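You operate a simulated robot arm through the tools that you are given. There is no shell and no other tool. Be economical: measure what you need, move in short steps, check, and stop when the job is done.

You run a simulated robot arm. Do the job below in one go: nothing can be reset, and whatever is moved stays where it is left.

TASK
Dock the fine bottle, feed the yellow plate two lots of beads and put its lid on.
Fine: push the tray in to feed, pull it out after and leave it out.

It is judged by the outcome, as a careful person would: the job done as asked, and still so three seconds after it is handed in. It fails if anything else is knocked over, pushed out of place, dropped, spilled or broken. A push-on lid holds only when it is set on centred and level and pressed home; a screw cap is set on level and turned clockwise until tight.

THE ROBOT
A 7-joint arm with a two-finger parallel gripper, fixed in place. Base frame: the origin is at the foot of the arm, x ahead of it, y to its left, z up. Units: mm, degrees, N and s.
Its first joint turns from -166.0 to 166.0 degrees. Payload 4.4 kg.
The tool frame sits at the grasp point between the pads (the TCP): z along the fingers, y along the line on which they close. The tips reach 23 mm beyond it. Largest opening 94 mm; finger width 38, thickness 10; the body of the gripper, 54 by 96 mm, starts 39 mm behind the TCP.
Orientation is that of the tool frame in the base frame, as [roll, pitch, yaw] about the fixed x, y, z axes, in that order (R = Rz(yaw) Ry(pitch) Rx(roll)). With the fingers straight down and closing along the base's y, the tool's x points along the base's -x, its y along +y and its z along -z.

THE INTERFACE
- The arm moves only by the tool servo_tool. Its argument "motion" is a list of rows, each an object of numbers (a shift or turn left out is 0, a gripper value left out holds the last): "dx", "dy", "dz": the shift along the base's x, y, z in mm; "wx", "wy", "wz": the turn, a rotation vector about the base's x, y, z in degrees; "grip": the gripper command, from -1 (fully open) to 1 (shut), values between in proportion. In form: [{"dx": .., "dy": .., "dz": .., "wx": .., "wy": .., "wz": .., "grip": ..}, ...]. A call has 1 to 8 rows; each row shifts and turns the commanded pose from where the row before left it. A row lasts 0.2 s, in which the tool goes at most 50 mm and 8.6 degrees; a call with a longer step from one row to the next is refused whole, and so is a gripper value outside its range. Where a pose cannot be reached the arm comes as near as it can. A force on the tool above 40 N (or 10 N above the force at the start of the call, whichever is more), or a blocked arm, ends the call early, and 0.2 s more pass. The fingers move at their own pace (about 72 mm/s each) and stop on an object; they squeeze with about 41 N. The grip force told is the motor's: it shows also when the fingers shut on nothing. Time passes only in rows, and 0.2 s behind the last, so rows that do not move let the fingers close. It gives the time, the measured TCP pose, the force on the tool (base axes), the opening and the grip force at its end, in the units of the frame above (readings bear some noise), with the torque about the TCP (base axes, N m) and any sound that the robot's microphone picked up.
- Cameras (640 x 400 px; columns grow to the right, rows downward): "scene" is fixed at [394.7, 656.8, 1532.7]; the picture's right is [-0.61, -0.79, 0.00], its down [-0.73, 0.57, -0.38] and it looks along [0.30, -0.23, -0.93] (base axes); focal length 343 px, centre (320, 200). "wrist" rides on the gripper at [86, 16, -75] in the tool frame; the picture's right is [-0.18, 0.98, 0.00], its down [-0.58, -0.11, -0.81] and it looks along [-0.79, -0.15, 0.59] (tool axes); focal length 243 px, centre (320, 200). There is no depth. A picture from a camera that has moved, and an enlarged one, comes with that camera's place and axes in the base frame and with its lens. The place of the scene camera against the robot may be out by one fixed shift of up to 18 mm in any direction.
- camera(camera): a new picture of that camera. The clock stands still meanwhile.
- zoom(camera, box): a new picture of the part [left, top, right, bottom] of that camera's present view, enlarged. The clock stands still meanwhile.
- hand_in(): hands the job in; it is judged then, once.

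Go step by step. Nothing tells you positions but the pictures and the camera data: compare them with the known pose of the tool, close in by small moves and look again before you grip or let go. The budget is 120 turns and 84 pictures, counting those below and the enlarged ones. Unless the task says otherwise, let go and move clear before handing in, and close with one line.

The tools are called after "Call:" by a JSON object that holds its "op" and its "data". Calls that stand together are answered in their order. servo_tool: Moves the arm, as the interface text tells. Its arguments: {"type":"object","properties":{"motion":{"type":"array"}},"required":["motion"]} The other tools are called the same way: camera (camera) takes a picture; zoom (camera, box) takes an enlarged picture of a part of a camera's view; hand_in () hands the job in.

At the start:

```text
time: 0.0
ee_pos: [359.7, 541.4, 1255.8]
orientation: [180.0, -0.1, -180.0]
contact_force: [0.7, 0.8, 0.5]
moment: [0.02, 0.01, 0.0]
gripper_width: 94.3
finger_force: 0.0
```

scene: 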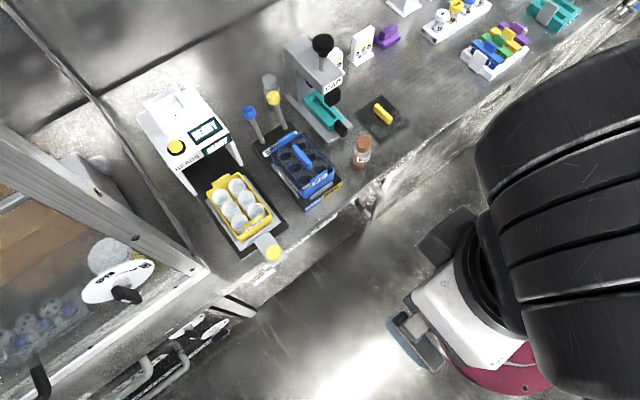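
wrist: 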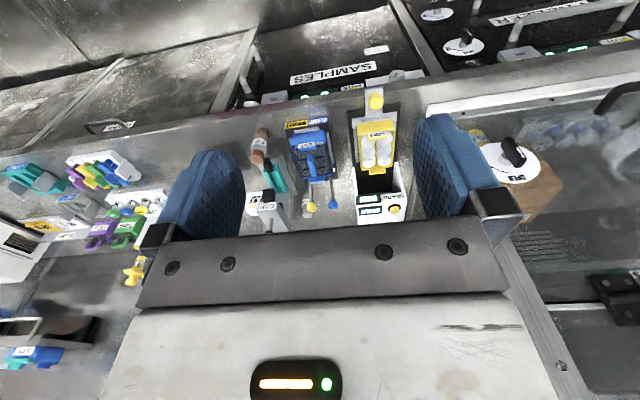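

I see a bench with a bead feeder (white box, yellow plate on a tray), a blue plate, bottles and a lid on a mat. I'll enlarge the work area to read the labels.

Call:
{"op": "zoom", "data": {"camera": "scene", "box": [130, 70, 290, 270]}}

Call:
{"op": "zoom", "data": {"camera": "scene", "box": [240, 30, 420, 220]}}

Call:
{"op": "zoom", "data": {"camera": "scene", "box": [330, 0, 600, 110]}}

Call:
{"op": "zoom", "data": {"camera": "wrist", "box": [220, 70, 440, 240]}}

```text
2.00 times, centred on (210, 170) of scene
camera zoom: at [394.7, 656.8, 1532.7], right [-0.61, -0.79, 0.0], down [-0.73, 0.57, -0.38], along [0.3, -0.23, -0.93], focal length 686 px, centre (540, 260)
```

zoom: 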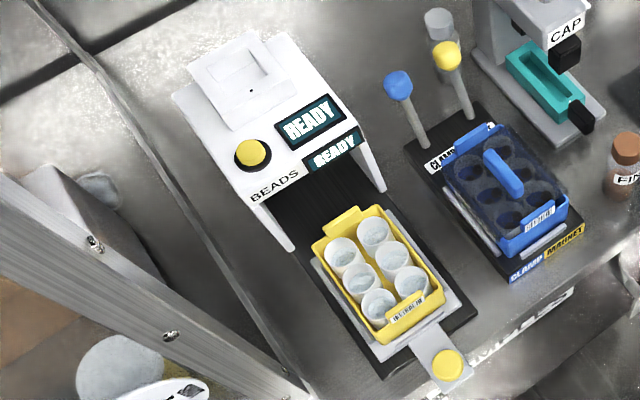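

```text
2.11 times, centred on (330, 125) of scene
camera zoom: at [394.7, 656.8, 1532.7], right [-0.61, -0.79, 0.0], down [-0.73, 0.57, -0.38], along [0.3, -0.23, -0.93], focal length 722 px, centre (299, 358)
```

zoom: 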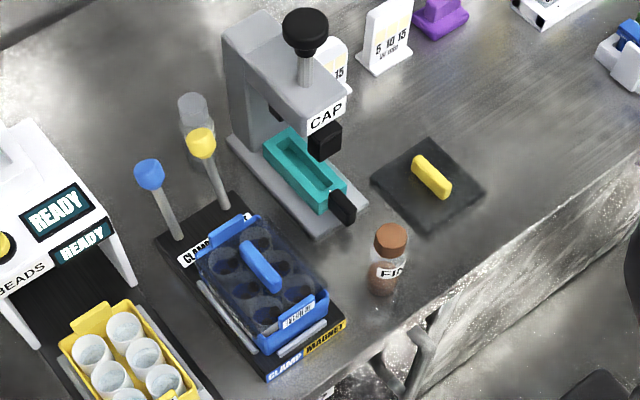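

```text
2.37 times, centred on (465, 55) of scene
camera zoom: at [394.7, 656.8, 1532.7], right [-0.61, -0.79, 0.0], down [-0.73, 0.57, -0.38], along [0.3, -0.23, -0.93], focal length 813 px, centre (-24, 544)
```

zoom: 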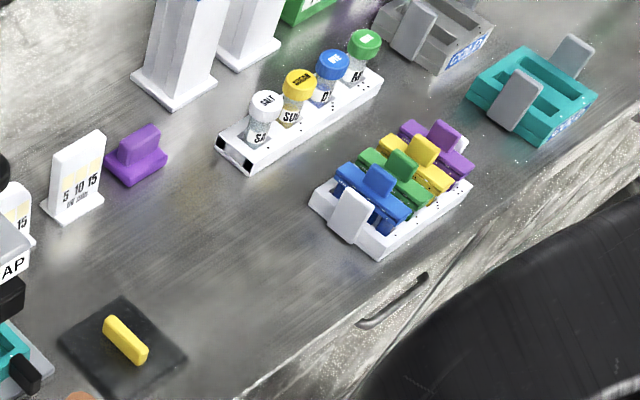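

```text
2.35 times, centred on (330, 155) of wrist
camera zoom: at [273.6, 558.7, 1331.2], right [0.18, 0.98, 0.0], down [0.58, -0.11, 0.81], along [0.79, -0.15, -0.59], focal length 571 px, centre (296, 306)
```

zoom: 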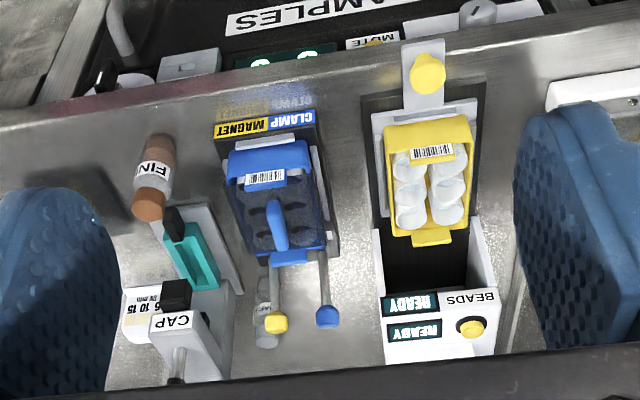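

The FINE bottle is near (648, 335), with its cap at about z 895. The tray knob is near (581, 621), z 854. I'll move closer over the feeder and look at its top.

Call:
{"op": "servo_tool", "data": {"motion": [{"dz": -40, "dx": 10, "dy": 10}, {"dz": -40, "dx": 10, "dy": 10}, {"dz": -40, "dx": 10, "dy": 10}, {"dz": -40, "dx": 10, "dy": 10}, {"dz": -30, "dx": 10, "dy": 10}]}}

Call:
{"op": "camera", "data": {"camera": "wrist"}}

```text
time: 1.2
ee_pos: [409.5, 590.9, 1067.6]
orientation: [180.0, 0.1, -179.9]
contact_force: [-0.5, 0.0, 0.8]
moment: [0.0, 0.03, -0.01]
gripper_width: 94.3
finger_force: 0.1
```

```text
77 pictures are left
camera wrist: at [323.5, 607.2, 1142.5], right [0.18, 0.98, 0.0], down [0.58, -0.11, 0.81], along [0.79, -0.15, -0.59], focal length 243 px, centre (320, 200)
```

wrist: 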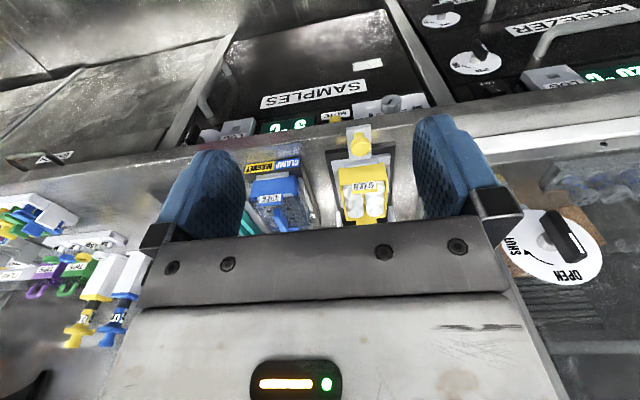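

The gripper hides the feeder from here, so I'll go higher and further forward for a view onto the feeder top.

Call:
{"op": "servo_tool", "data": {"motion": [{"dx": 40, "dz": 15}, {"dx": 40, "dz": 15}, {"dx": 40, "dz": 15}, {"dx": 40, "dz": 15}, {"dx": 40, "dz": 15}]}}

Call:
{"op": "zoom", "data": {"camera": "wrist", "box": [200, 20, 460, 240]}}

```text
time: 2.4
ee_pos: [607.7, 591.9, 1142.2]
orientation: [-180.0, -0.1, 180.0]
contact_force: [-0.2, 0.0, -0.2]
moment: [0.01, 0.0, 0.0]
gripper_width: 94.0
finger_force: 0.0
```

```text
1.82 times, centred on (330, 130) of wrist
camera zoom: at [522.7, 608.8, 1216.2], right [0.18, 0.98, 0.0], down [0.58, -0.11, 0.81], along [0.79, -0.15, -0.59], focal length 441 px, centre (302, 327)
```

zoom: 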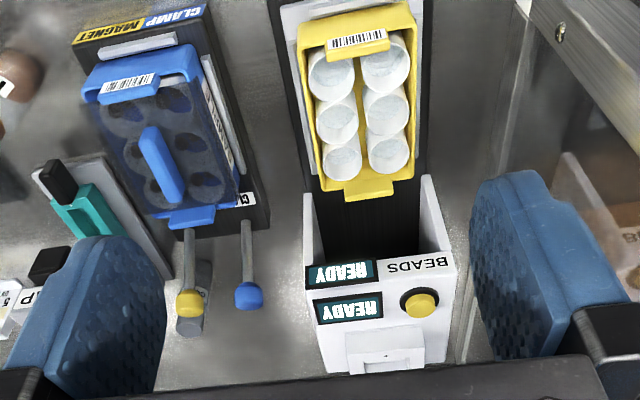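

I'll zoom the fixed camera on the feeder top, and on the bottle and lid.

Call:
{"op": "zoom", "data": {"camera": "scene", "box": [135, 75, 245, 195]}}

Call:
{"op": "zoom", "data": {"camera": "scene", "box": [335, 85, 415, 185]}}

Call:
{"op": "zoom", "data": {"camera": "scene", "box": [195, 160, 295, 270]}}

```text
3.33 times, centred on (190, 135) of scene
camera zoom: at [394.7, 656.8, 1532.7], right [-0.61, -0.79, 0.0], down [-0.73, 0.57, -0.38], along [0.3, -0.23, -0.93], focal length 1143 px, centre (753, 417)
```

zoom: 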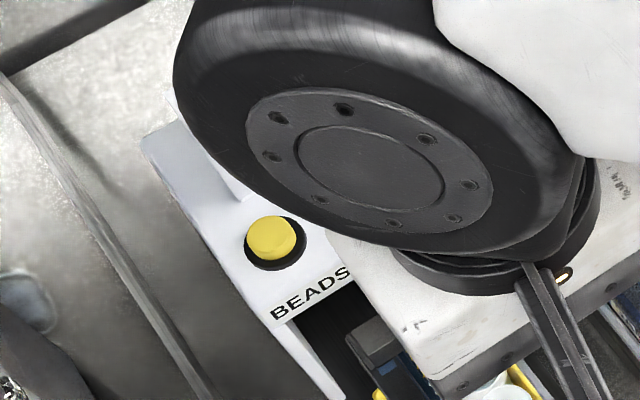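

```text
4.00 times, centred on (375, 135) of scene
camera zoom: at [394.7, 656.8, 1532.7], right [-0.61, -0.79, 0.0], down [-0.73, 0.57, -0.38], along [0.3, -0.23, -0.93], focal length 1372 px, centre (100, 460)
```

zoom: 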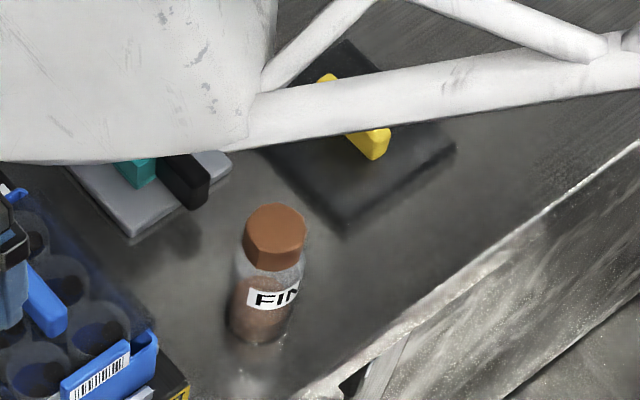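

```text
3.64 times, centred on (245, 215) of scene
camera zoom: at [394.7, 656.8, 1532.7], right [-0.61, -0.79, 0.0], down [-0.73, 0.57, -0.38], along [0.3, -0.23, -0.93], focal length 1247 px, centre (593, 146)
```

zoom: 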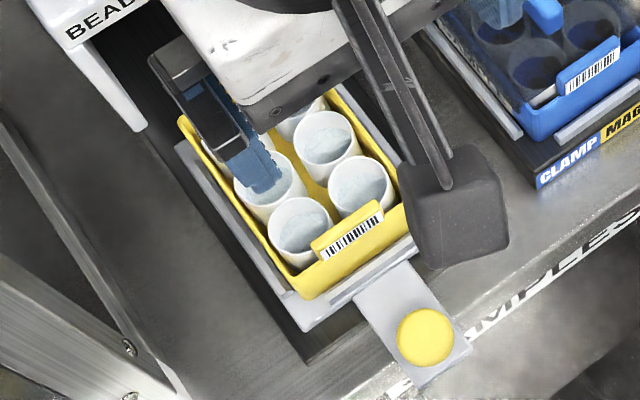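

Next I'll move toward the bottle. That also clears the arm from the view of the feeder.

Call:
{"op": "servo_tool", "data": {"motion": [{"dy": -45, "dx": -8, "dz": -5}, {"dy": -45, "dx": -8, "dz": -5}, {"dy": -45, "dx": -8, "dz": -15}, {"dy": -45, "dx": -8, "dz": -20}, {"dy": -45, "dz": -20}, {"dy": -35, "dz": -20}]}}

Call:
{"op": "camera", "data": {"camera": "wrist"}}

Call:
{"op": "zoom", "data": {"camera": "scene", "box": [135, 75, 245, 195]}}

```text
time: 3.8
ee_pos: [577.2, 332.6, 1054.3]
orientation: [180.0, -0.1, 180.0]
contact_force: [-0.3, 0.3, -0.8]
moment: [0.03, 0.02, -0.01]
gripper_width: 93.8
finger_force: 0.0
```

```text
72 pictures are left
camera wrist: at [490.6, 349.1, 1129.3], right [0.18, 0.98, 0.0], down [0.58, -0.11, 0.81], along [0.79, -0.15, -0.59], focal length 243 px, centre (320, 200)
```

wrist: 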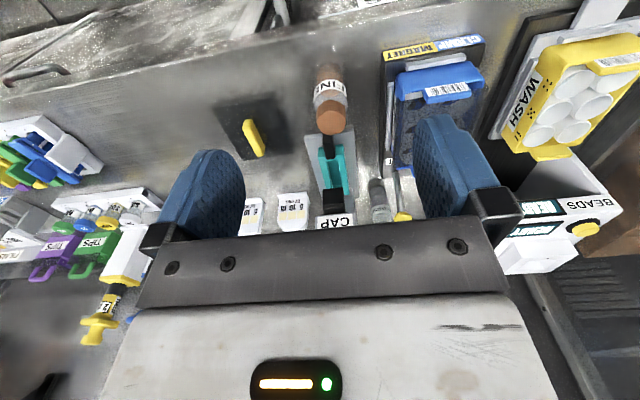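

```text
3.33 times, centred on (190, 135) of scene
camera zoom: at [394.7, 656.8, 1532.7], right [-0.61, -0.79, 0.0], down [-0.73, 0.57, -0.38], along [0.3, -0.23, -0.93], focal length 1143 px, centre (753, 417)
```

zoom: 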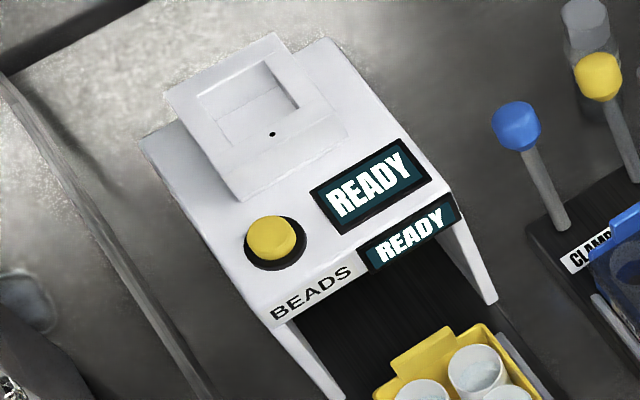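

Now a closer look at the bottle, the lid and the socket.

Call:
{"op": "zoom", "data": {"camera": "wrist", "box": [200, 40, 370, 180]}}

Call:
{"op": "zoom", "data": {"camera": "scene", "box": [145, 75, 205, 145]}}

Call:
{"op": "zoom", "data": {"camera": "scene", "box": [255, 65, 295, 110]}}

```text
2.86 times, centred on (285, 110) of wrist
camera zoom: at [490.6, 349.1, 1129.3], right [0.18, 0.98, 0.0], down [0.58, -0.11, 0.81], along [0.79, -0.15, -0.59], focal length 693 px, centre (420, 457)
```

zoom: 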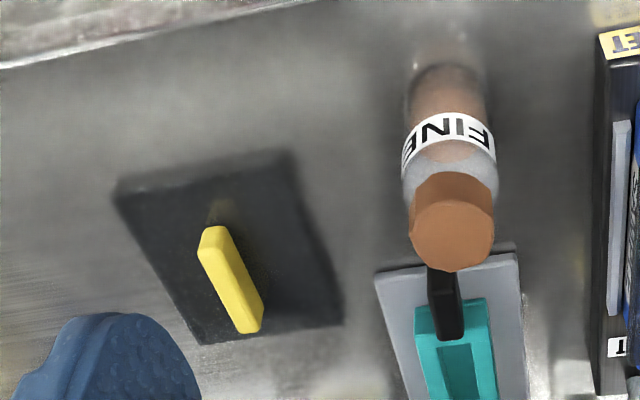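

```text
5.71 times, centred on (175, 110) of scene
camera zoom: at [394.7, 656.8, 1532.7], right [-0.61, -0.79, 0.0], down [-0.73, 0.57, -0.38], along [0.3, -0.23, -0.93], focal length 1960 px, centre (1149, 714)
```

zoom: 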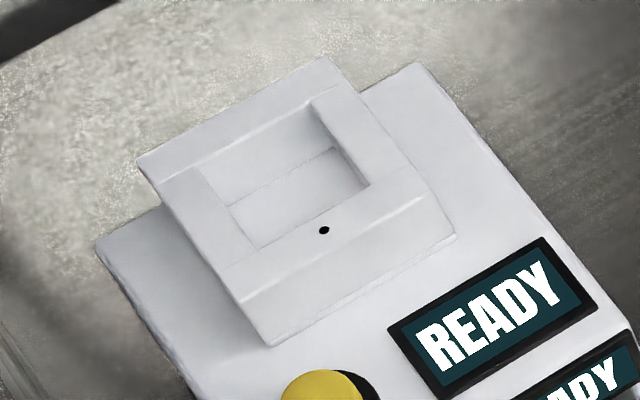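

```text
8.89 times, centred on (275, 88) of scene
camera zoom: at [394.7, 656.8, 1532.7], right [-0.61, -0.79, 0.0], down [-0.73, 0.57, -0.38], along [0.3, -0.23, -0.93], focal length 3049 px, centre (720, 1200)
```

zoom: 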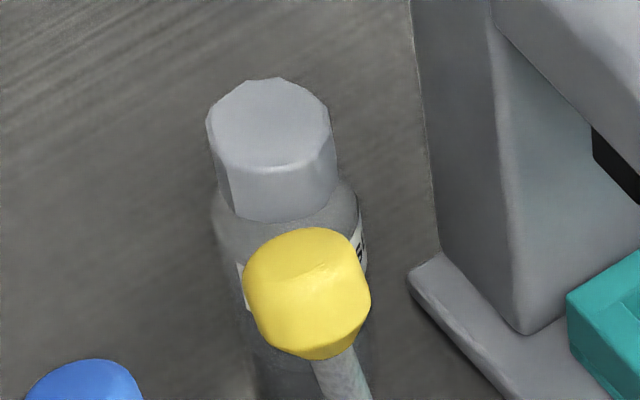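

The bench is near z 798, and the FINE bottle stands at about (657, 331) with its cap top near 895. I'll move above it to check alignment.

Call:
{"op": "servo_tool", "data": {"motion": [{"dx": 40, "dz": -20}, {"dx": 40, "dz": -25}, {"dz": -24, "dy": -2}]}}

Call:
{"op": "camera", "data": {"camera": "wrist"}}

```text
time: 4.6
ee_pos: [656.8, 329.0, 987.9]
orientation: [180.0, 0.0, -179.9]
contact_force: [-0.4, 0.1, 0.7]
moment: [-0.03, 0.02, 0.01]
gripper_width: 94.0
finger_force: 0.0
```

```text
67 pictures are left
camera wrist: at [570.3, 345.8, 1062.4], right [0.18, 0.98, 0.0], down [0.58, -0.11, 0.81], along [0.79, -0.15, -0.59], focal length 243 px, centre (320, 200)
```

wrist: 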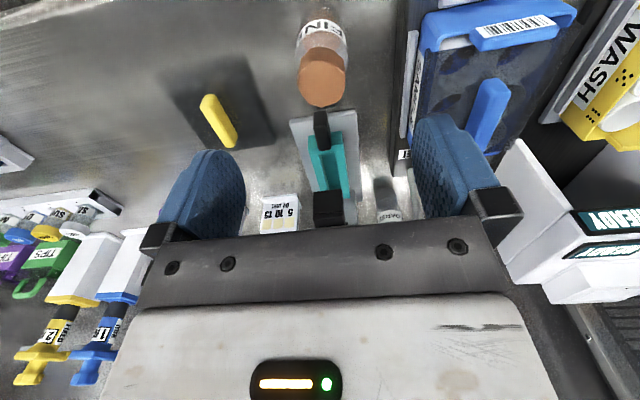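

The cap centre is at about (654, 331). I'll lower with the fingers partly closed and check once before gripping.

Call:
{"op": "servo_tool", "data": {"motion": [{"dx": -3, "dy": 2, "dz": -25, "grip": -0.5}, {"dz": -25}, {"dz": -15}]}}

Call:
{"op": "camera", "data": {"camera": "wrist"}}

Call:
{"op": "zoom", "data": {"camera": "scene", "box": [320, 100, 420, 200]}}

```text
time: 5.4
ee_pos: [654.1, 331.3, 923.0]
orientation: [-180.0, -0.1, -180.0]
contact_force: [-0.2, -0.1, 1.0]
moment: [-0.02, 0.01, -0.03]
gripper_width: 70.4
finger_force: 0.1
```

```text
66 pictures are left
camera wrist: at [566.7, 348.1, 996.6], right [0.18, 0.98, 0.0], down [0.58, -0.11, 0.81], along [0.79, -0.15, -0.59], focal length 243 px, centre (320, 200)
```

wrist: 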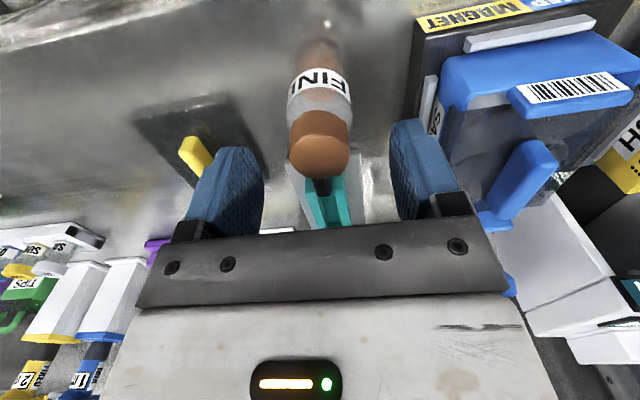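

```text
4.00 times, centred on (370, 150) of scene
camera zoom: at [394.7, 656.8, 1532.7], right [-0.61, -0.79, 0.0], down [-0.73, 0.57, -0.38], along [0.3, -0.23, -0.93], focal length 1372 px, centre (120, 400)
```

zoom: 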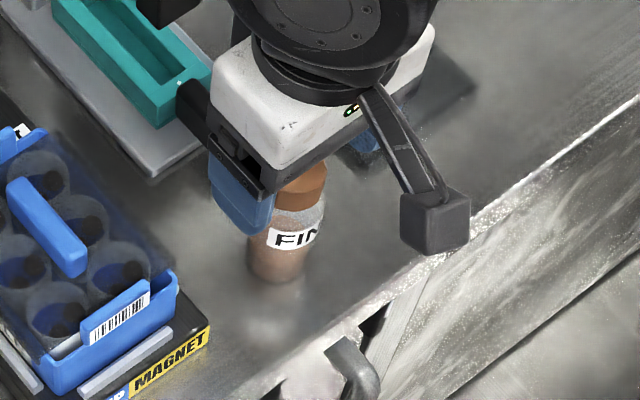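

It is centred between the fingers, so I'll descend and grip.

Call:
{"op": "servo_tool", "data": {"motion": [{"dz": -20}, {"dz": -20}, {"dz": -8}, {"grip": 1}, {}, {}]}}

Call:
{"op": "camera", "data": {"camera": "wrist"}}

Call:
{"op": "zoom", "data": {"camera": "scene", "box": [320, 100, 420, 200]}}

```text
time: 6.8
ee_pos: [654.4, 331.5, 874.3]
orientation: [-180.0, 0.0, 180.0]
contact_force: [-0.5, 1.0, 0.2]
moment: [0.02, -0.03, 0.03]
gripper_width: 38.5
finger_force: 40.8
```

```text
64 pictures are left
camera wrist: at [567.7, 347.8, 948.5], right [0.18, 0.98, 0.0], down [0.58, -0.11, 0.81], along [0.79, -0.15, -0.59], focal length 243 px, centre (320, 200)
```

wrist: 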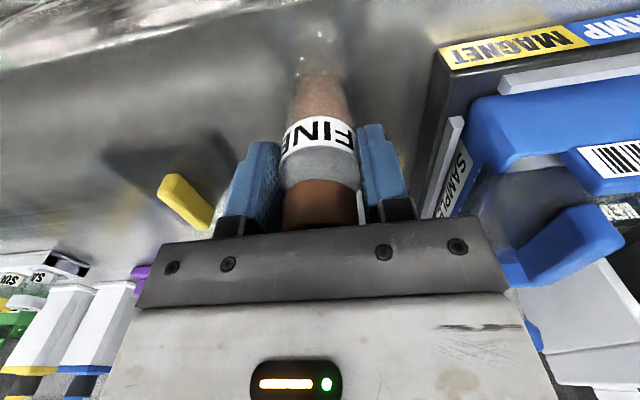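

```text
4.00 times, centred on (370, 150) of scene
camera zoom: at [394.7, 656.8, 1532.7], right [-0.61, -0.79, 0.0], down [-0.73, 0.57, -0.38], along [0.3, -0.23, -0.93], focal length 1372 px, centre (120, 400)
```

zoom: 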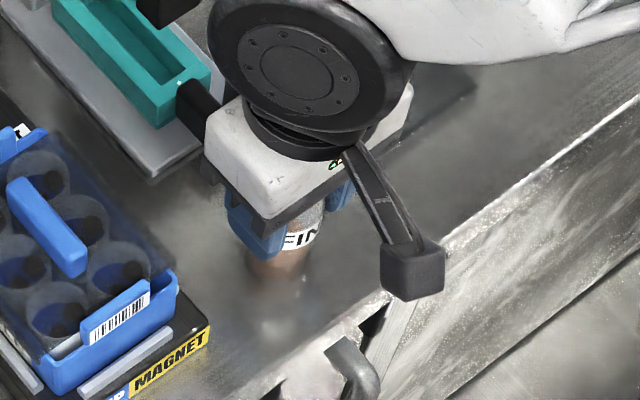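

The bottle body is gripped at 38.5 mm. I'll lift straight up, then swing left toward the feeder.

Call:
{"op": "servo_tool", "data": {"motion": [{"dz": 30}, {"dz": 45}, {"dz": 45}, {"dz": 45}, {"dz": 45}, {"dz": 46}]}}

Call:
{"op": "servo_tool", "data": {"motion": [{"dy": 48}, {"dy": 48}, {"dy": 48}, {"dy": 48}, {"dy": 48}, {"dy": 48}]}}

Call:
{"op": "servo_tool", "data": {"motion": [{"dx": 45}, {"dx": 45}, {"dx": 45}]}}

Call:
{"op": "camera", "data": {"camera": "wrist"}}

Call:
{"op": "camera", "data": {"camera": "scene"}}

```text
time: 8.2
ee_pos: [656.5, 332.0, 1129.6]
orientation: [-180.0, -0.1, -179.9]
contact_force: [0.5, -0.9, 0.0]
moment: [-0.02, 0.02, -0.02]
gripper_width: 38.0
finger_force: 40.8
```

```text
time: 9.6
ee_pos: [653.8, 620.9, 1130.1]
orientation: [179.9, 0.0, 180.0]
contact_force: [-0.3, 0.2, 0.0]
moment: [-0.03, -0.02, 0.01]
gripper_width: 38.2
finger_force: 40.9
```

```text
time: 10.4
ee_pos: [789.8, 622.6, 1133.2]
orientation: [179.9, 0.1, -179.9]
contact_force: [0.0, 0.2, -0.1]
moment: [0.0, 0.05, 0.02]
gripper_width: 38.7
finger_force: 41.0
```

```text
62 pictures are left
camera wrist: at [703.4, 637.8, 1207.3], right [0.18, 0.98, 0.0], down [0.58, -0.11, 0.81], along [0.79, -0.15, -0.59], focal length 243 px, centre (320, 200)
```

wrist: 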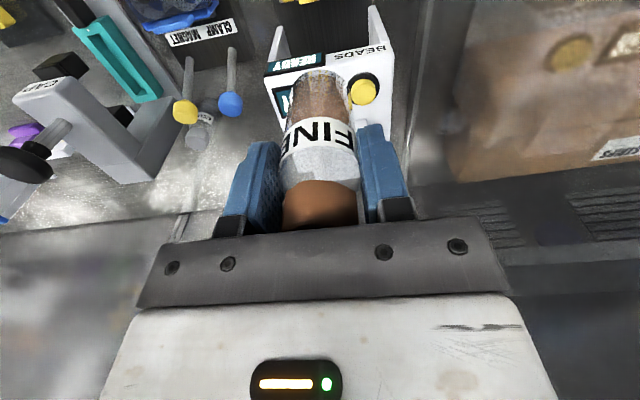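

```text
61 pictures are left
```

scene: 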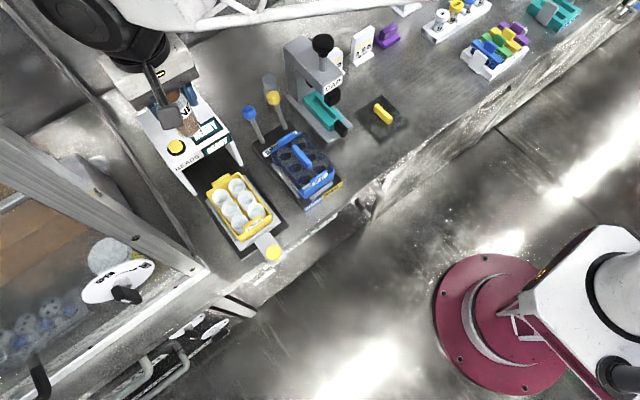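

The button works out to about (850, 658, 959), so the socket is near (930, 622). I'll move on in x and check the reach.

Call:
{"op": "servo_tool", "data": {"motion": [{"dx": 40}, {"dx": 40}, {"dx": 25}, {}]}}

Call:
{"op": "camera", "data": {"camera": "wrist"}}

Call:
{"op": "zoom", "data": {"camera": "scene", "box": [130, 60, 250, 180]}}

```text
time: 11.4
ee_pos: [895.9, 621.0, 1129.6]
orientation: [-180.0, 0.0, 180.0]
contact_force: [-0.6, 0.7, -0.6]
moment: [-0.02, 0.02, -0.01]
gripper_width: 38.1
finger_force: 41.1
```

```text
60 pictures are left
camera wrist: at [808.8, 637.2, 1204.4], right [0.18, 0.98, 0.0], down [0.58, -0.11, 0.81], along [0.79, -0.15, -0.59], focal length 243 px, centre (320, 200)
```

wrist: 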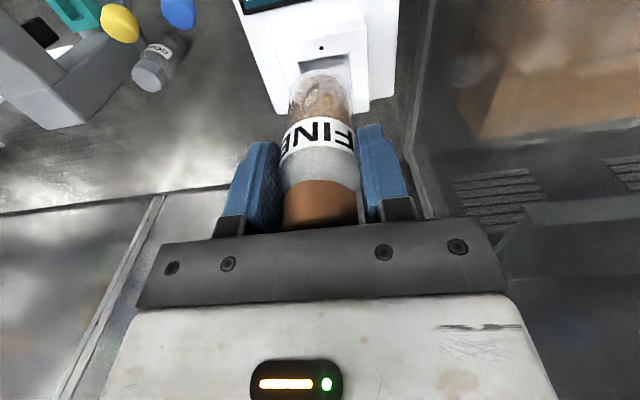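

```text
3.33 times, centred on (190, 120) of scene
camera zoom: at [394.7, 656.8, 1532.7], right [-0.61, -0.79, 0.0], down [-0.73, 0.57, -0.38], along [0.3, -0.23, -0.93], focal length 1143 px, centre (753, 467)
```

zoom: 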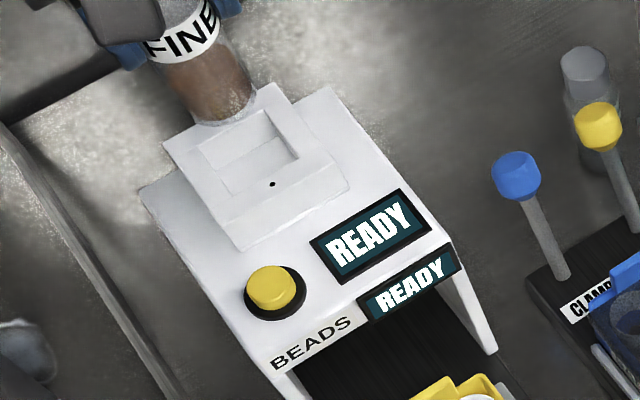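

The bottle lines up with the dot on the socket rim. I'll zoom the wrist camera to measure the recess.

Call:
{"op": "zoom", "data": {"camera": "wrist", "box": [230, 0, 410, 130]}}

```text
3.08 times, centred on (320, 65) of wrist
camera zoom: at [808.8, 637.2, 1204.4], right [0.18, 0.98, 0.0], down [0.58, -0.11, 0.81], along [0.79, -0.15, -0.59], focal length 746 px, centre (320, 615)
```

zoom: 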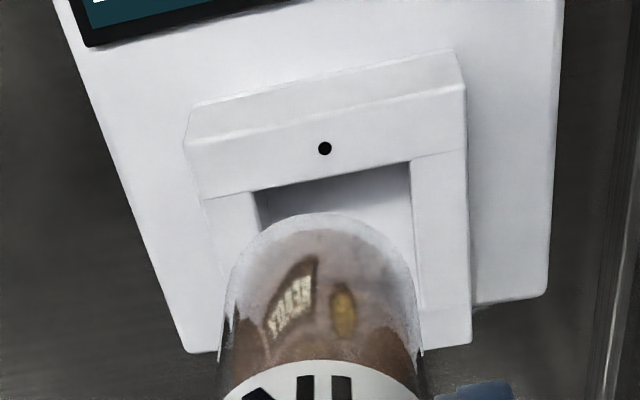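

Combining both cameras, the recess spans x 905–947 and y 600–646 with its rim at z 977, so the centre is (926, 623). I'll bring the bottle above it.

Call:
{"op": "servo_tool", "data": {"motion": [{"dx": 15, "dy": 1}, {"dx": 14, "dy": 1}, {"dz": -25}, {"dz": -25}, {}]}}

Call:
{"op": "zoom", "data": {"camera": "scene", "box": [145, 70, 205, 140]}}

Call:
{"op": "zoom", "data": {"camera": "wrist", "box": [230, 0, 410, 130]}}

```text
time: 12.6
ee_pos: [924.6, 623.1, 1079.7]
orientation: [180.0, 0.1, 179.9]
contact_force: [-0.6, 0.3, -2.4]
moment: [0.03, 0.0, -0.05]
gripper_width: 38.3
finger_force: 41.0
```

```text
5.71 times, centred on (175, 105) of scene
camera zoom: at [394.7, 656.8, 1532.7], right [-0.61, -0.79, 0.0], down [-0.73, 0.57, -0.38], along [0.3, -0.23, -0.93], focal length 1960 px, centre (1149, 743)
```

zoom: 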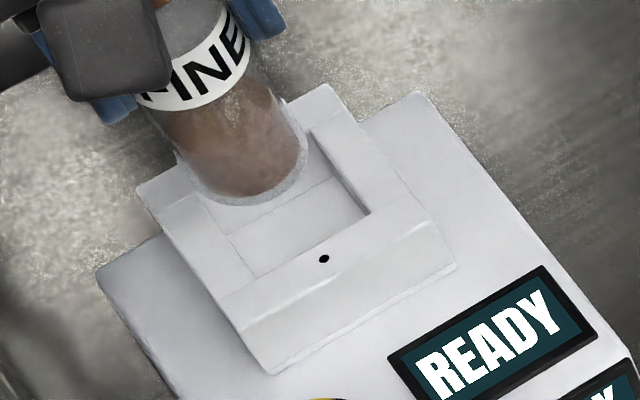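

```text
3.08 times, centred on (320, 65) of wrist
camera zoom: at [838.3, 640.0, 1154.2], right [0.18, 0.98, 0.0], down [0.58, -0.11, 0.81], along [0.79, -0.15, -0.59], focal length 746 px, centre (320, 615)
```

zoom: 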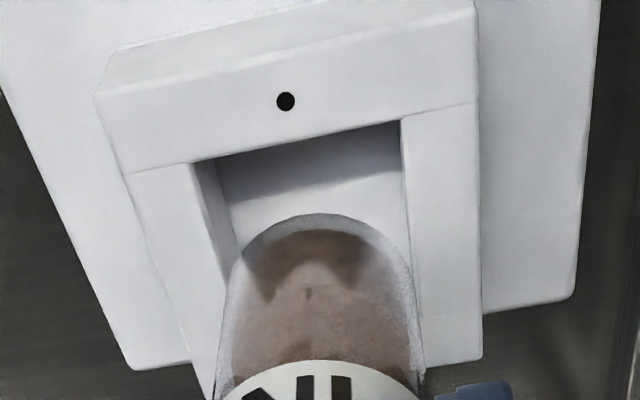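

Both views agree the bottle axis is at about (925, 623), on the recess centre. I'll lower in small steps and watch the force.

Call:
{"op": "servo_tool", "data": {"motion": [{"dx": 1, "dz": -8}, {"dz": -7}, {"dz": -7}, {"dz": -5}, {"dz": -4}]}}

Call:
{"op": "zoom", "data": {"camera": "scene", "box": [145, 70, 205, 140]}}

Call:
{"op": "zoom", "data": {"camera": "wrist", "box": [230, 0, 410, 130]}}

```text
time: 13.8
ee_pos: [925.2, 622.8, 1049.3]
orientation: [-180.0, 0.0, -180.0]
contact_force: [0.9, 1.7, -0.7]
moment: [-0.01, 0.01, -0.01]
gripper_width: 38.5
finger_force: 41.2
```

```text
5.71 times, centred on (175, 105) of scene
camera zoom: at [394.7, 656.8, 1532.7], right [-0.61, -0.79, 0.0], down [-0.73, 0.57, -0.38], along [0.3, -0.23, -0.93], focal length 1960 px, centre (1149, 743)
```

zoom: 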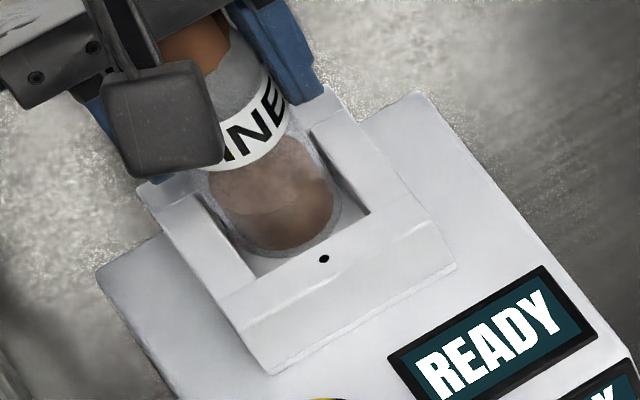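

```text
3.08 times, centred on (320, 65) of wrist
camera zoom: at [839.3, 639.4, 1124.1], right [0.18, 0.98, 0.0], down [0.58, -0.11, 0.81], along [0.79, -0.15, -0.59], focal length 746 px, centre (320, 615)
```

zoom: 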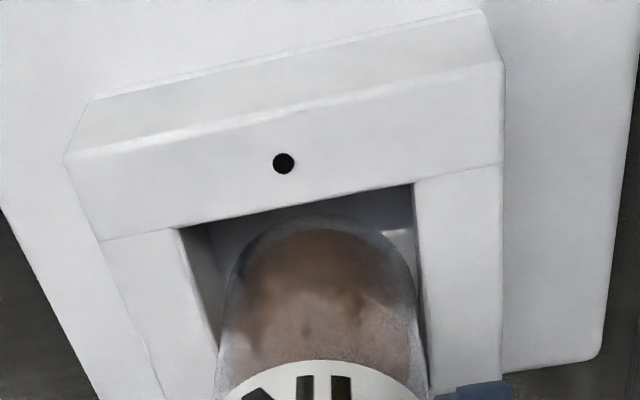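

The bottom is entering the recess with clearance all round. I'll continue down to contact.

Call:
{"op": "servo_tool", "data": {"motion": [{"dy": -1, "dz": -3}, {"dz": -3}, {"dz": -3}, {"dz": -3}]}}

```text
time: 14.8
ee_pos: [925.3, 621.3, 1037.5]
orientation: [-180.0, 0.0, -179.9]
contact_force: [0.4, 0.0, -1.4]
moment: [0.03, -0.02, 0.02]
gripper_width: 38.3
finger_force: 41.0
```

Call:
{"op": "servo_tool", "data": {"motion": [{"dz": -2}, {"dz": -2}, {"dz": -2}, {"dz": -2}, {"dz": -2}]}}

Call:
{"op": "zoom", "data": {"camera": "wrist", "box": [230, 0, 410, 130]}}

```text
time: 16.0
ee_pos: [924.4, 621.1, 1032.5]
orientation: [179.8, 0.3, -180.0]
contact_force: [-2.1, -1.0, 35.1]
moment: [-0.11, 0.15, -0.11]
gripper_width: 38.6
finger_force: 41.5
```

```text
3.08 times, centred on (320, 65) of wrist
camera zoom: at [838.5, 637.4, 1106.7], right [0.18, 0.98, 0.0], down [0.58, -0.11, 0.81], along [0.8, -0.15, -0.59], focal length 746 px, centre (320, 615)
```

zoom: 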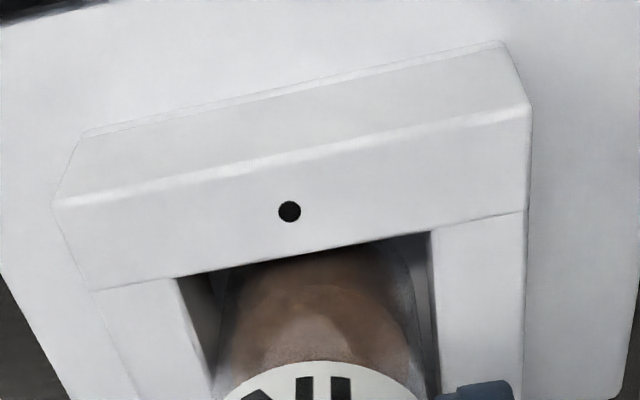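

Contact at 35 N: the bottle sits on the socket floor about 20 mm below the rim. I'll ease off, release and look.

Call:
{"op": "servo_tool", "data": {"motion": [{"dz": 4.5}, {"grip": 0}, {}, {"dz": 20}, {"dz": 30}, {"dz": 40}, {"dz": 20}]}}

Call:
{"op": "servo_tool", "data": {"motion": [{"dx": -45}, {"dx": -45}, {"dx": -45}]}}

Call:
{"op": "zoom", "data": {"camera": "scene", "box": [135, 65, 245, 185]}}

Call:
{"op": "camera", "data": {"camera": "wrist"}}

```text
time: 17.6
ee_pos: [924.0, 622.3, 1140.6]
orientation: [180.0, 0.0, 180.0]
contact_force: [0.4, -0.4, -1.0]
moment: [0.02, 0.01, 0.0]
gripper_width: 47.1
finger_force: 0.0
```

```text
time: 18.4
ee_pos: [789.6, 622.8, 1140.7]
orientation: [179.9, -0.1, 179.9]
contact_force: [-0.6, 1.4, -0.6]
moment: [-0.05, 0.02, -0.01]
gripper_width: 47.1
finger_force: 0.0
```

```text
3.33 times, centred on (190, 125) of scene
camera zoom: at [394.7, 656.8, 1532.7], right [-0.61, -0.79, 0.0], down [-0.73, 0.57, -0.38], along [0.3, -0.23, -0.93], focal length 1143 px, centre (753, 450)
```

zoom: 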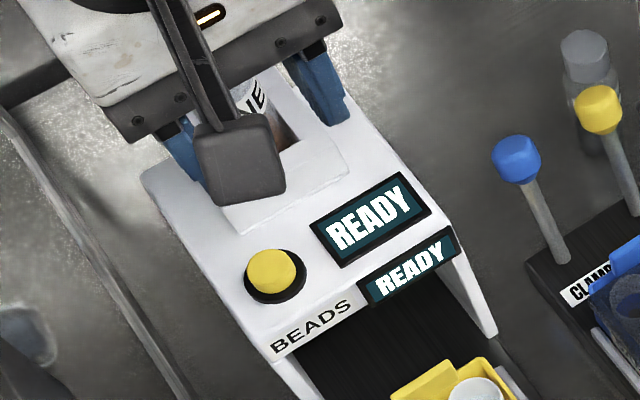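

```text
51 pictures are left
camera wrist: at [703.1, 639.3, 1215.6], right [0.18, 0.98, 0.0], down [0.58, -0.11, 0.81], along [0.79, -0.15, -0.59], focal length 243 px, centre (320, 200)
```

wrist: 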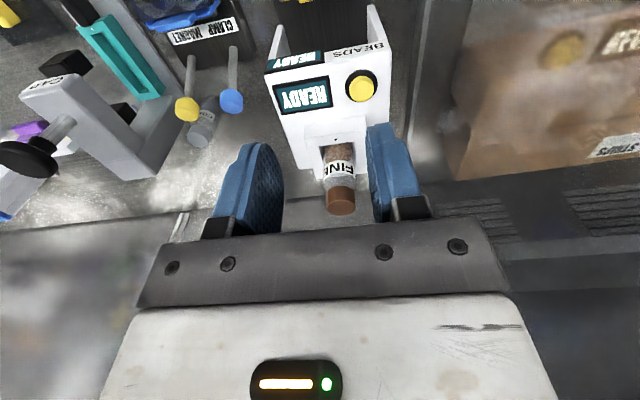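

The bottle stands upright in the socket. Next I'll go to the front and inspect the tray knob.

Call:
{"op": "servo_tool", "data": {"motion": [{"dx": -48}, {"dx": -48}, {"dx": -48}, {"dx": -48}, {"dx": -48, "dz": -30}, {"dx": -48, "dz": -45}, {"dz": -48}, {"dz": -48}]}}

Call:
{"op": "camera", "data": {"camera": "wrist"}}

Call:
{"op": "zoom", "data": {"camera": "scene", "box": [135, 65, 255, 195]}}

```text
refused: row 5 steps farther than a row can; nothing moved
```

```text
50 pictures are left
camera wrist: at [703.1, 639.3, 1215.6], right [0.18, 0.98, 0.0], down [0.58, -0.11, 0.81], along [0.79, -0.15, -0.59], focal length 243 px, centre (320, 200)
```

wrist: 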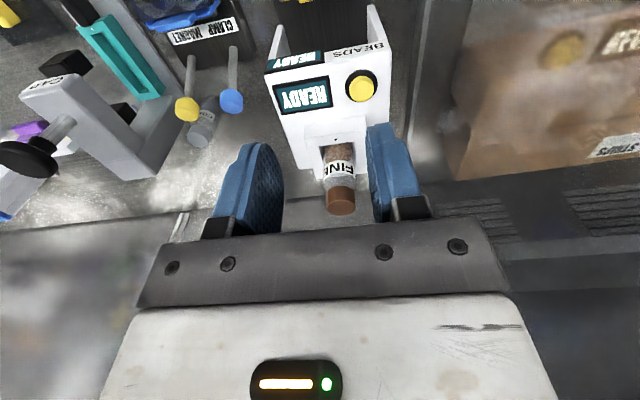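

```text
3.08 times, centred on (195, 130) of scene
camera zoom: at [394.7, 656.8, 1532.7], right [-0.61, -0.79, 0.0], down [-0.73, 0.57, -0.38], along [0.3, -0.23, -0.93], focal length 1055 px, centre (705, 415)
```

zoom: 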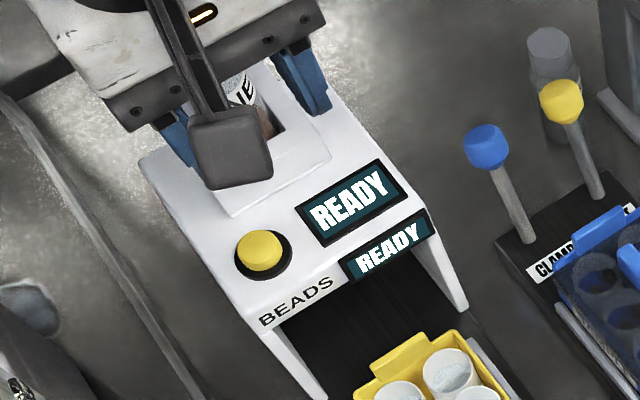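

The call was refused because one step was too long, so I'll repeat it with shorter rows.

Call:
{"op": "servo_tool", "data": {"motion": [{"dx": -48}, {"dx": -48}, {"dx": -48}, {"dx": -48}, {"dx": -48}, {"dx": -48}]}}

Call:
{"op": "servo_tool", "data": {"motion": [{"dz": -45}, {"dz": -45}, {"dz": -45}, {"dz": -45}]}}

Call:
{"op": "camera", "data": {"camera": "wrist"}}

Call:
{"op": "zoom", "data": {"camera": "scene", "box": [135, 65, 255, 195]}}

```text
time: 19.8
ee_pos: [502.7, 620.9, 1143.0]
orientation: [-179.9, 0.0, -179.9]
contact_force: [0.2, -0.8, -0.7]
moment: [-0.03, -0.05, 0.01]
gripper_width: 47.3
finger_force: 0.0
```

```text
time: 20.8
ee_pos: [501.1, 620.7, 962.7]
orientation: [179.9, 0.1, 179.9]
contact_force: [-0.6, -0.2, 0.5]
moment: [-0.01, 0.01, -0.02]
gripper_width: 46.9
finger_force: 0.1
```

```text
48 pictures are left
camera wrist: at [414.7, 636.3, 1037.7], right [0.18, 0.98, 0.0], down [0.58, -0.11, 0.81], along [0.79, -0.15, -0.59], focal length 243 px, centre (320, 200)
```

wrist: 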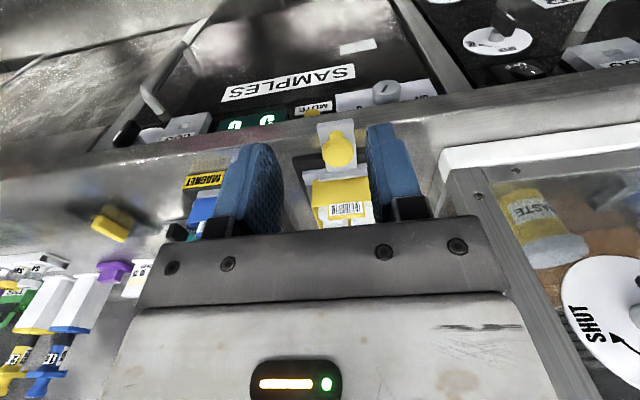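

```text
3.08 times, centred on (195, 130) of scene
camera zoom: at [394.7, 656.8, 1532.7], right [-0.61, -0.79, 0.0], down [-0.73, 0.57, -0.38], along [0.3, -0.23, -0.93], focal length 1055 px, centre (705, 415)
```

zoom: 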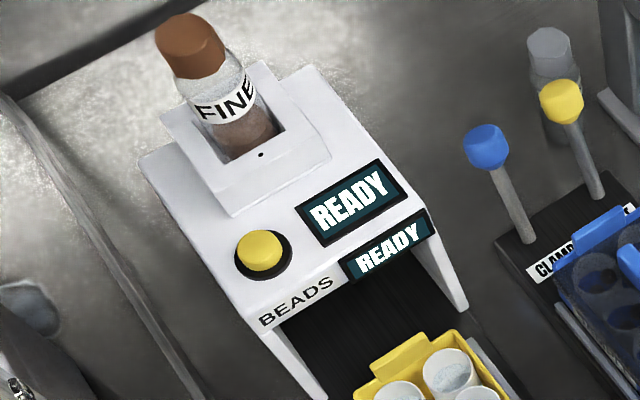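

The bottle is standing straight in the dock. Now a closer look at the tray handle.

Call:
{"op": "zoom", "data": {"camera": "wrist", "box": [270, 90, 390, 240]}}

Call:
{"op": "zoom", "data": {"camera": "scene", "box": [195, 165, 295, 270]}}

```text
2.67 times, centred on (330, 165) of wrist
camera zoom: at [414.7, 636.3, 1037.7], right [0.18, 0.98, 0.0], down [0.58, -0.11, 0.81], along [0.79, -0.15, -0.59], focal length 647 px, centre (293, 293)
```

zoom: 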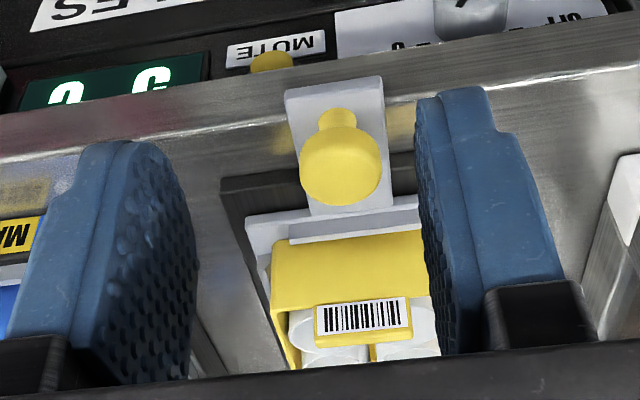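

```text
3.81 times, centred on (245, 218) of scene
camera zoom: at [394.7, 656.8, 1532.7], right [-0.61, -0.79, 0.0], down [-0.73, 0.57, -0.38], along [0.3, -0.23, -0.93], focal length 1307 px, centre (606, 133)
```

zoom: 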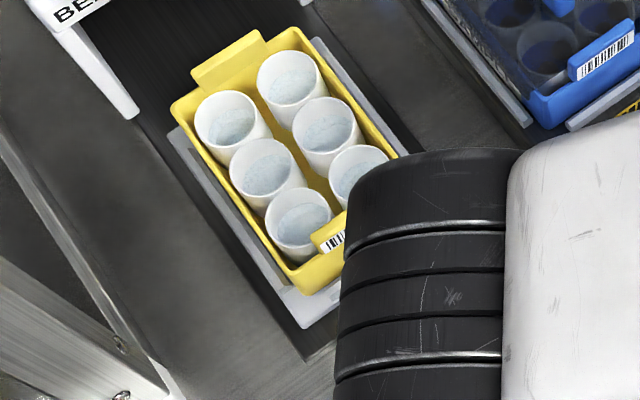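

The knob has a head about 32 mm wide, at about (594, 622) with its top near z 845. I'll move above it and check.

Call:
{"op": "servo_tool", "data": {"motion": [{"dx": 46, "dy": 1, "grip": -0.35}, {"dx": 46, "dz": -15}, {"dz": -35}]}}

Call:
{"op": "camera", "data": {"camera": "wrist"}}

```text
time: 21.6
ee_pos: [592.5, 623.0, 913.4]
orientation: [179.9, 0.0, 180.0]
contact_force: [0.0, 0.2, 0.3]
moment: [-0.01, -0.01, -0.01]
gripper_width: 63.4
finger_force: 0.1
```

```text
44 pictures are left
camera wrist: at [506.8, 639.0, 987.8], right [0.18, 0.98, 0.0], down [0.58, -0.11, 0.81], along [0.79, -0.15, -0.59], focal length 243 px, centre (320, 200)
```

wrist: 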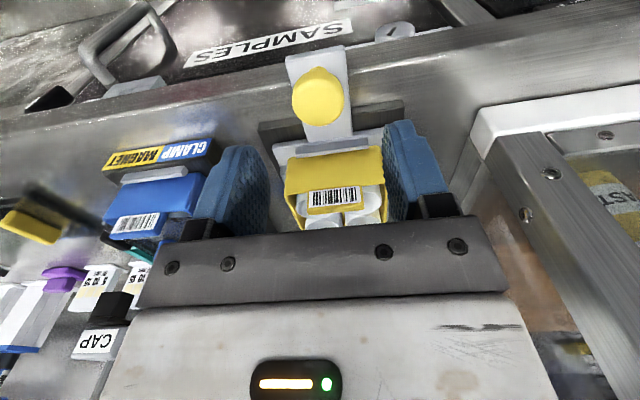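

Knob confirmed at (591, 623, 847). I'll descend and grip it.

Call:
{"op": "servo_tool", "data": {"motion": [{"dx": -1, "dz": -25}, {"dz": -25}, {"dz": -14}, {"grip": 1}, {}]}}

Call:
{"op": "camera", "data": {"camera": "wrist"}}

```text
time: 22.8
ee_pos: [592.3, 621.9, 848.0]
orientation: [-180.0, 0.0, 179.9]
contact_force: [0.3, 1.9, -1.8]
moment: [0.01, -0.05, 0.02]
gripper_width: 31.4
finger_force: 44.6
```

```text
43 pictures are left
camera wrist: at [506.5, 638.6, 922.2], right [0.18, 0.98, 0.0], down [0.58, -0.11, 0.81], along [0.79, -0.15, -0.59], focal length 243 px, centre (320, 200)
```

wrist: 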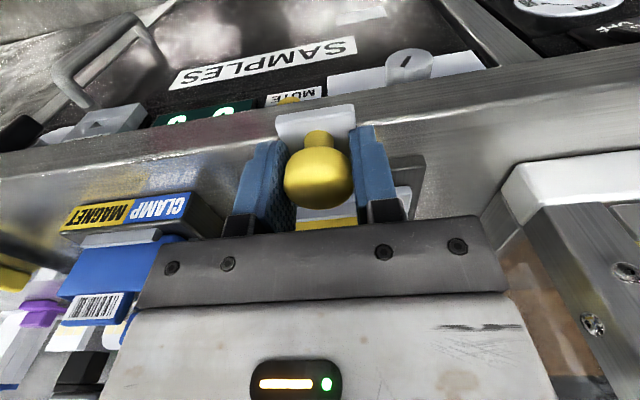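

Knob gripped. I'll push the tray in gently along +x.

Call:
{"op": "servo_tool", "data": {"motion": [{"dx": 8}, {"dx": 12}, {"dx": 12}, {"dx": 12}, {"dx": 12}, {"dx": 12}, {"dx": 12}]}}

Call:
{"op": "zoom", "data": {"camera": "scene", "box": [135, 75, 295, 275]}}

```text
time: 24.4
ee_pos: [674.7, 622.4, 847.9]
orientation: [180.0, 0.0, -180.0]
contact_force: [-1.3, -7.2, -1.1]
moment: [-0.05, -0.4, 0.05]
gripper_width: 31.1
finger_force: 44.9
```

```text
2.00 times, centred on (215, 175) of scene
camera zoom: at [394.7, 656.8, 1532.7], right [-0.61, -0.79, 0.0], down [-0.73, 0.57, -0.38], along [0.3, -0.23, -0.93], focal length 686 px, centre (530, 250)
```

zoom: 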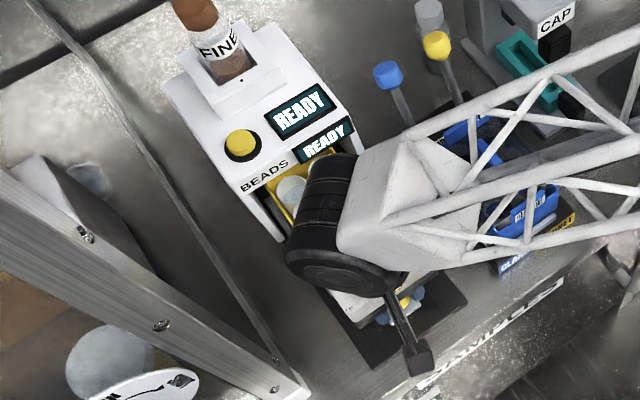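

The tray slides smoothly. I'll keep pushing in until it stops.

Call:
{"op": "servo_tool", "data": {"motion": [{"dx": 10}, {"dx": 10}, {"dx": 10}, {"dx": 10}]}}

Call:
{"op": "zoom", "data": {"camera": "scene", "box": [135, 75, 295, 275]}}

Call:
{"op": "camera", "data": {"camera": "wrist"}}

```text
time: 25.4
ee_pos: [711.7, 621.6, 847.2]
orientation: [180.0, 0.0, -180.0]
contact_force: [-1.3, 7.9, -11.9]
moment: [0.02, -0.4, -0.02]
gripper_width: 31.2
finger_force: 45.5
```

```text
2.00 times, centred on (215, 175) of scene
camera zoom: at [394.7, 656.8, 1532.7], right [-0.61, -0.79, 0.0], down [-0.73, 0.57, -0.38], along [0.3, -0.23, -0.93], focal length 686 px, centre (530, 250)
```

zoom: 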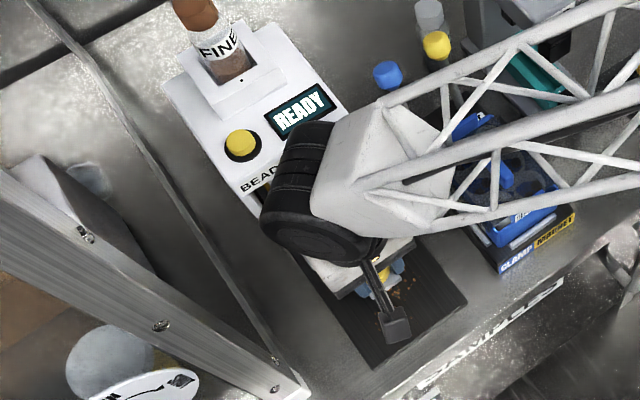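

```text
40 pictures are left
camera wrist: at [626.2, 638.6, 922.3], right [0.18, 0.98, 0.0], down [0.58, -0.11, 0.81], along [0.79, -0.15, -0.59], focal length 243 px, centre (320, 200)
```

wrist: 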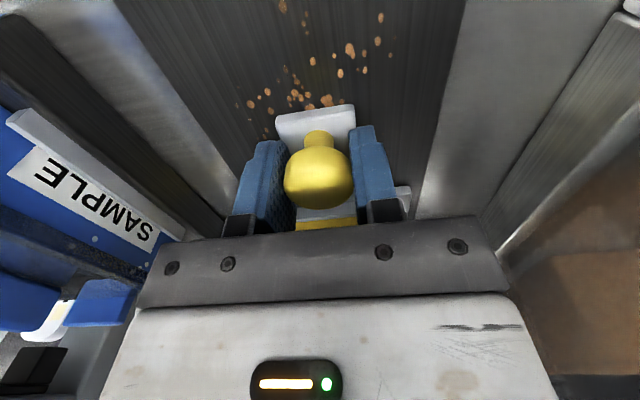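

The tray is not yet at a stop. I'll continue in smaller steps, watching the force.

Call:
{"op": "servo_tool", "data": {"motion": [{"dx": 6}, {"dx": 6}, {"dx": 6}, {"dx": 6}]}}

Call:
{"op": "zoom", "data": {"camera": "scene", "box": [135, 75, 295, 275]}}

```text
time: 26.4
ee_pos: [736.7, 622.4, 847.5]
orientation: [180.0, 0.0, 180.0]
contact_force: [-1.1, -2.0, -8.3]
moment: [0.0, -0.08, 0.05]
gripper_width: 31.1
finger_force: 45.1
```

```text
2.00 times, centred on (215, 175) of scene
camera zoom: at [394.7, 656.8, 1532.7], right [-0.61, -0.79, 0.0], down [-0.73, 0.57, -0.38], along [0.3, -0.23, -0.93], focal length 686 px, centre (530, 250)
```

zoom: 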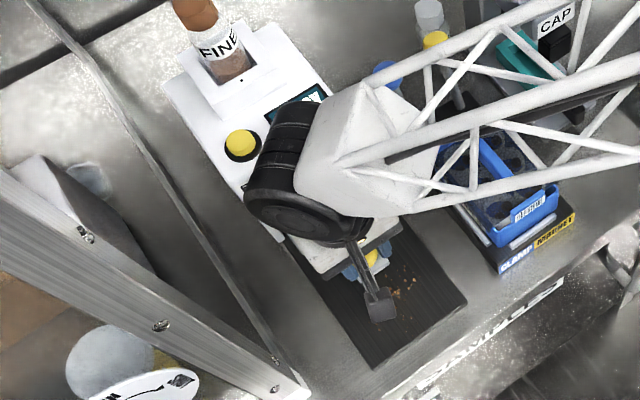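

No stop yet after 145 mm. I'll push on carefully.

Call:
{"op": "servo_tool", "data": {"motion": [{"dx": 5}, {"dx": 5}, {"dx": 5}, {"dx": 5}]}}

```text
time: 27.4
ee_pos: [757.1, 621.9, 846.7]
orientation: [180.0, 0.0, 180.0]
contact_force: [0.8, -15.3, -12.8]
moment: [-0.08, 0.05, -0.02]
gripper_width: 31.3
finger_force: 44.7
```

Call:
{"op": "servo_tool", "data": {"motion": [{"dx": 4, "dy": -0.5}, {"dx": 4}, {"dx": 4}, {"dx": 4}]}}

Call:
{"op": "camera", "data": {"camera": "wrist"}}

Call:
{"op": "zoom", "data": {"camera": "scene", "box": [135, 75, 295, 275]}}

```text
time: 27.8
ee_pos: [758.2, 622.0, 848.0]
orientation: [-179.8, -0.2, -179.9]
contact_force: [-10.7, -5.6, 5.5]
moment: [-0.1, 0.18, 0.0]
gripper_width: 31.1
finger_force: 45.0
stopped in row 2: the force on the tool passed its limit at 45 N (the readings are from after the stop); the commanded pose is now the measured one
```

```text
38 pictures are left
camera wrist: at [672.3, 638.8, 922.6], right [0.18, 0.98, 0.0], down [0.58, -0.11, 0.8], along [0.79, -0.15, -0.59], focal length 243 px, centre (320, 200)
```

wrist: 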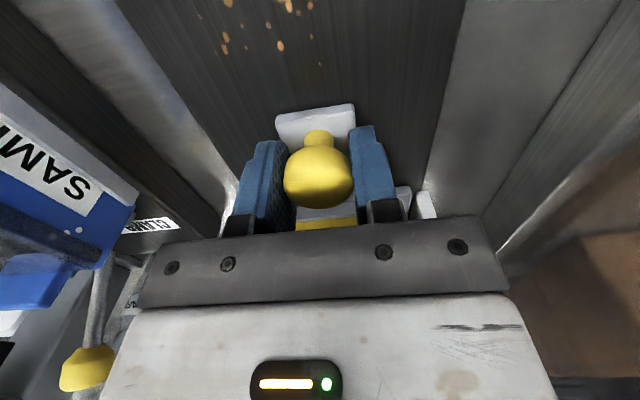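

```text
2.00 times, centred on (215, 175) of scene
camera zoom: at [394.7, 656.8, 1532.7], right [-0.61, -0.79, 0.0], down [-0.73, 0.57, -0.38], along [0.3, -0.23, -0.93], focal length 686 px, centre (530, 250)
```

zoom: 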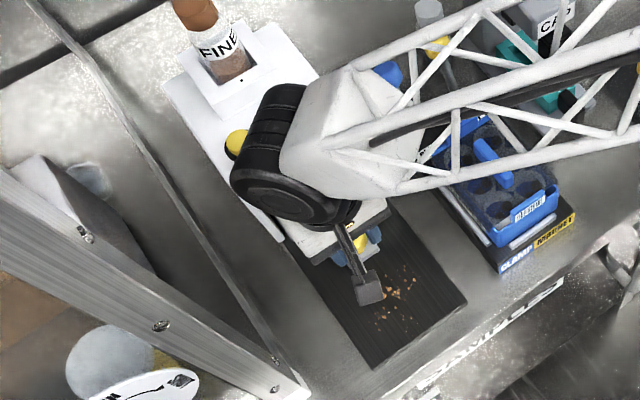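

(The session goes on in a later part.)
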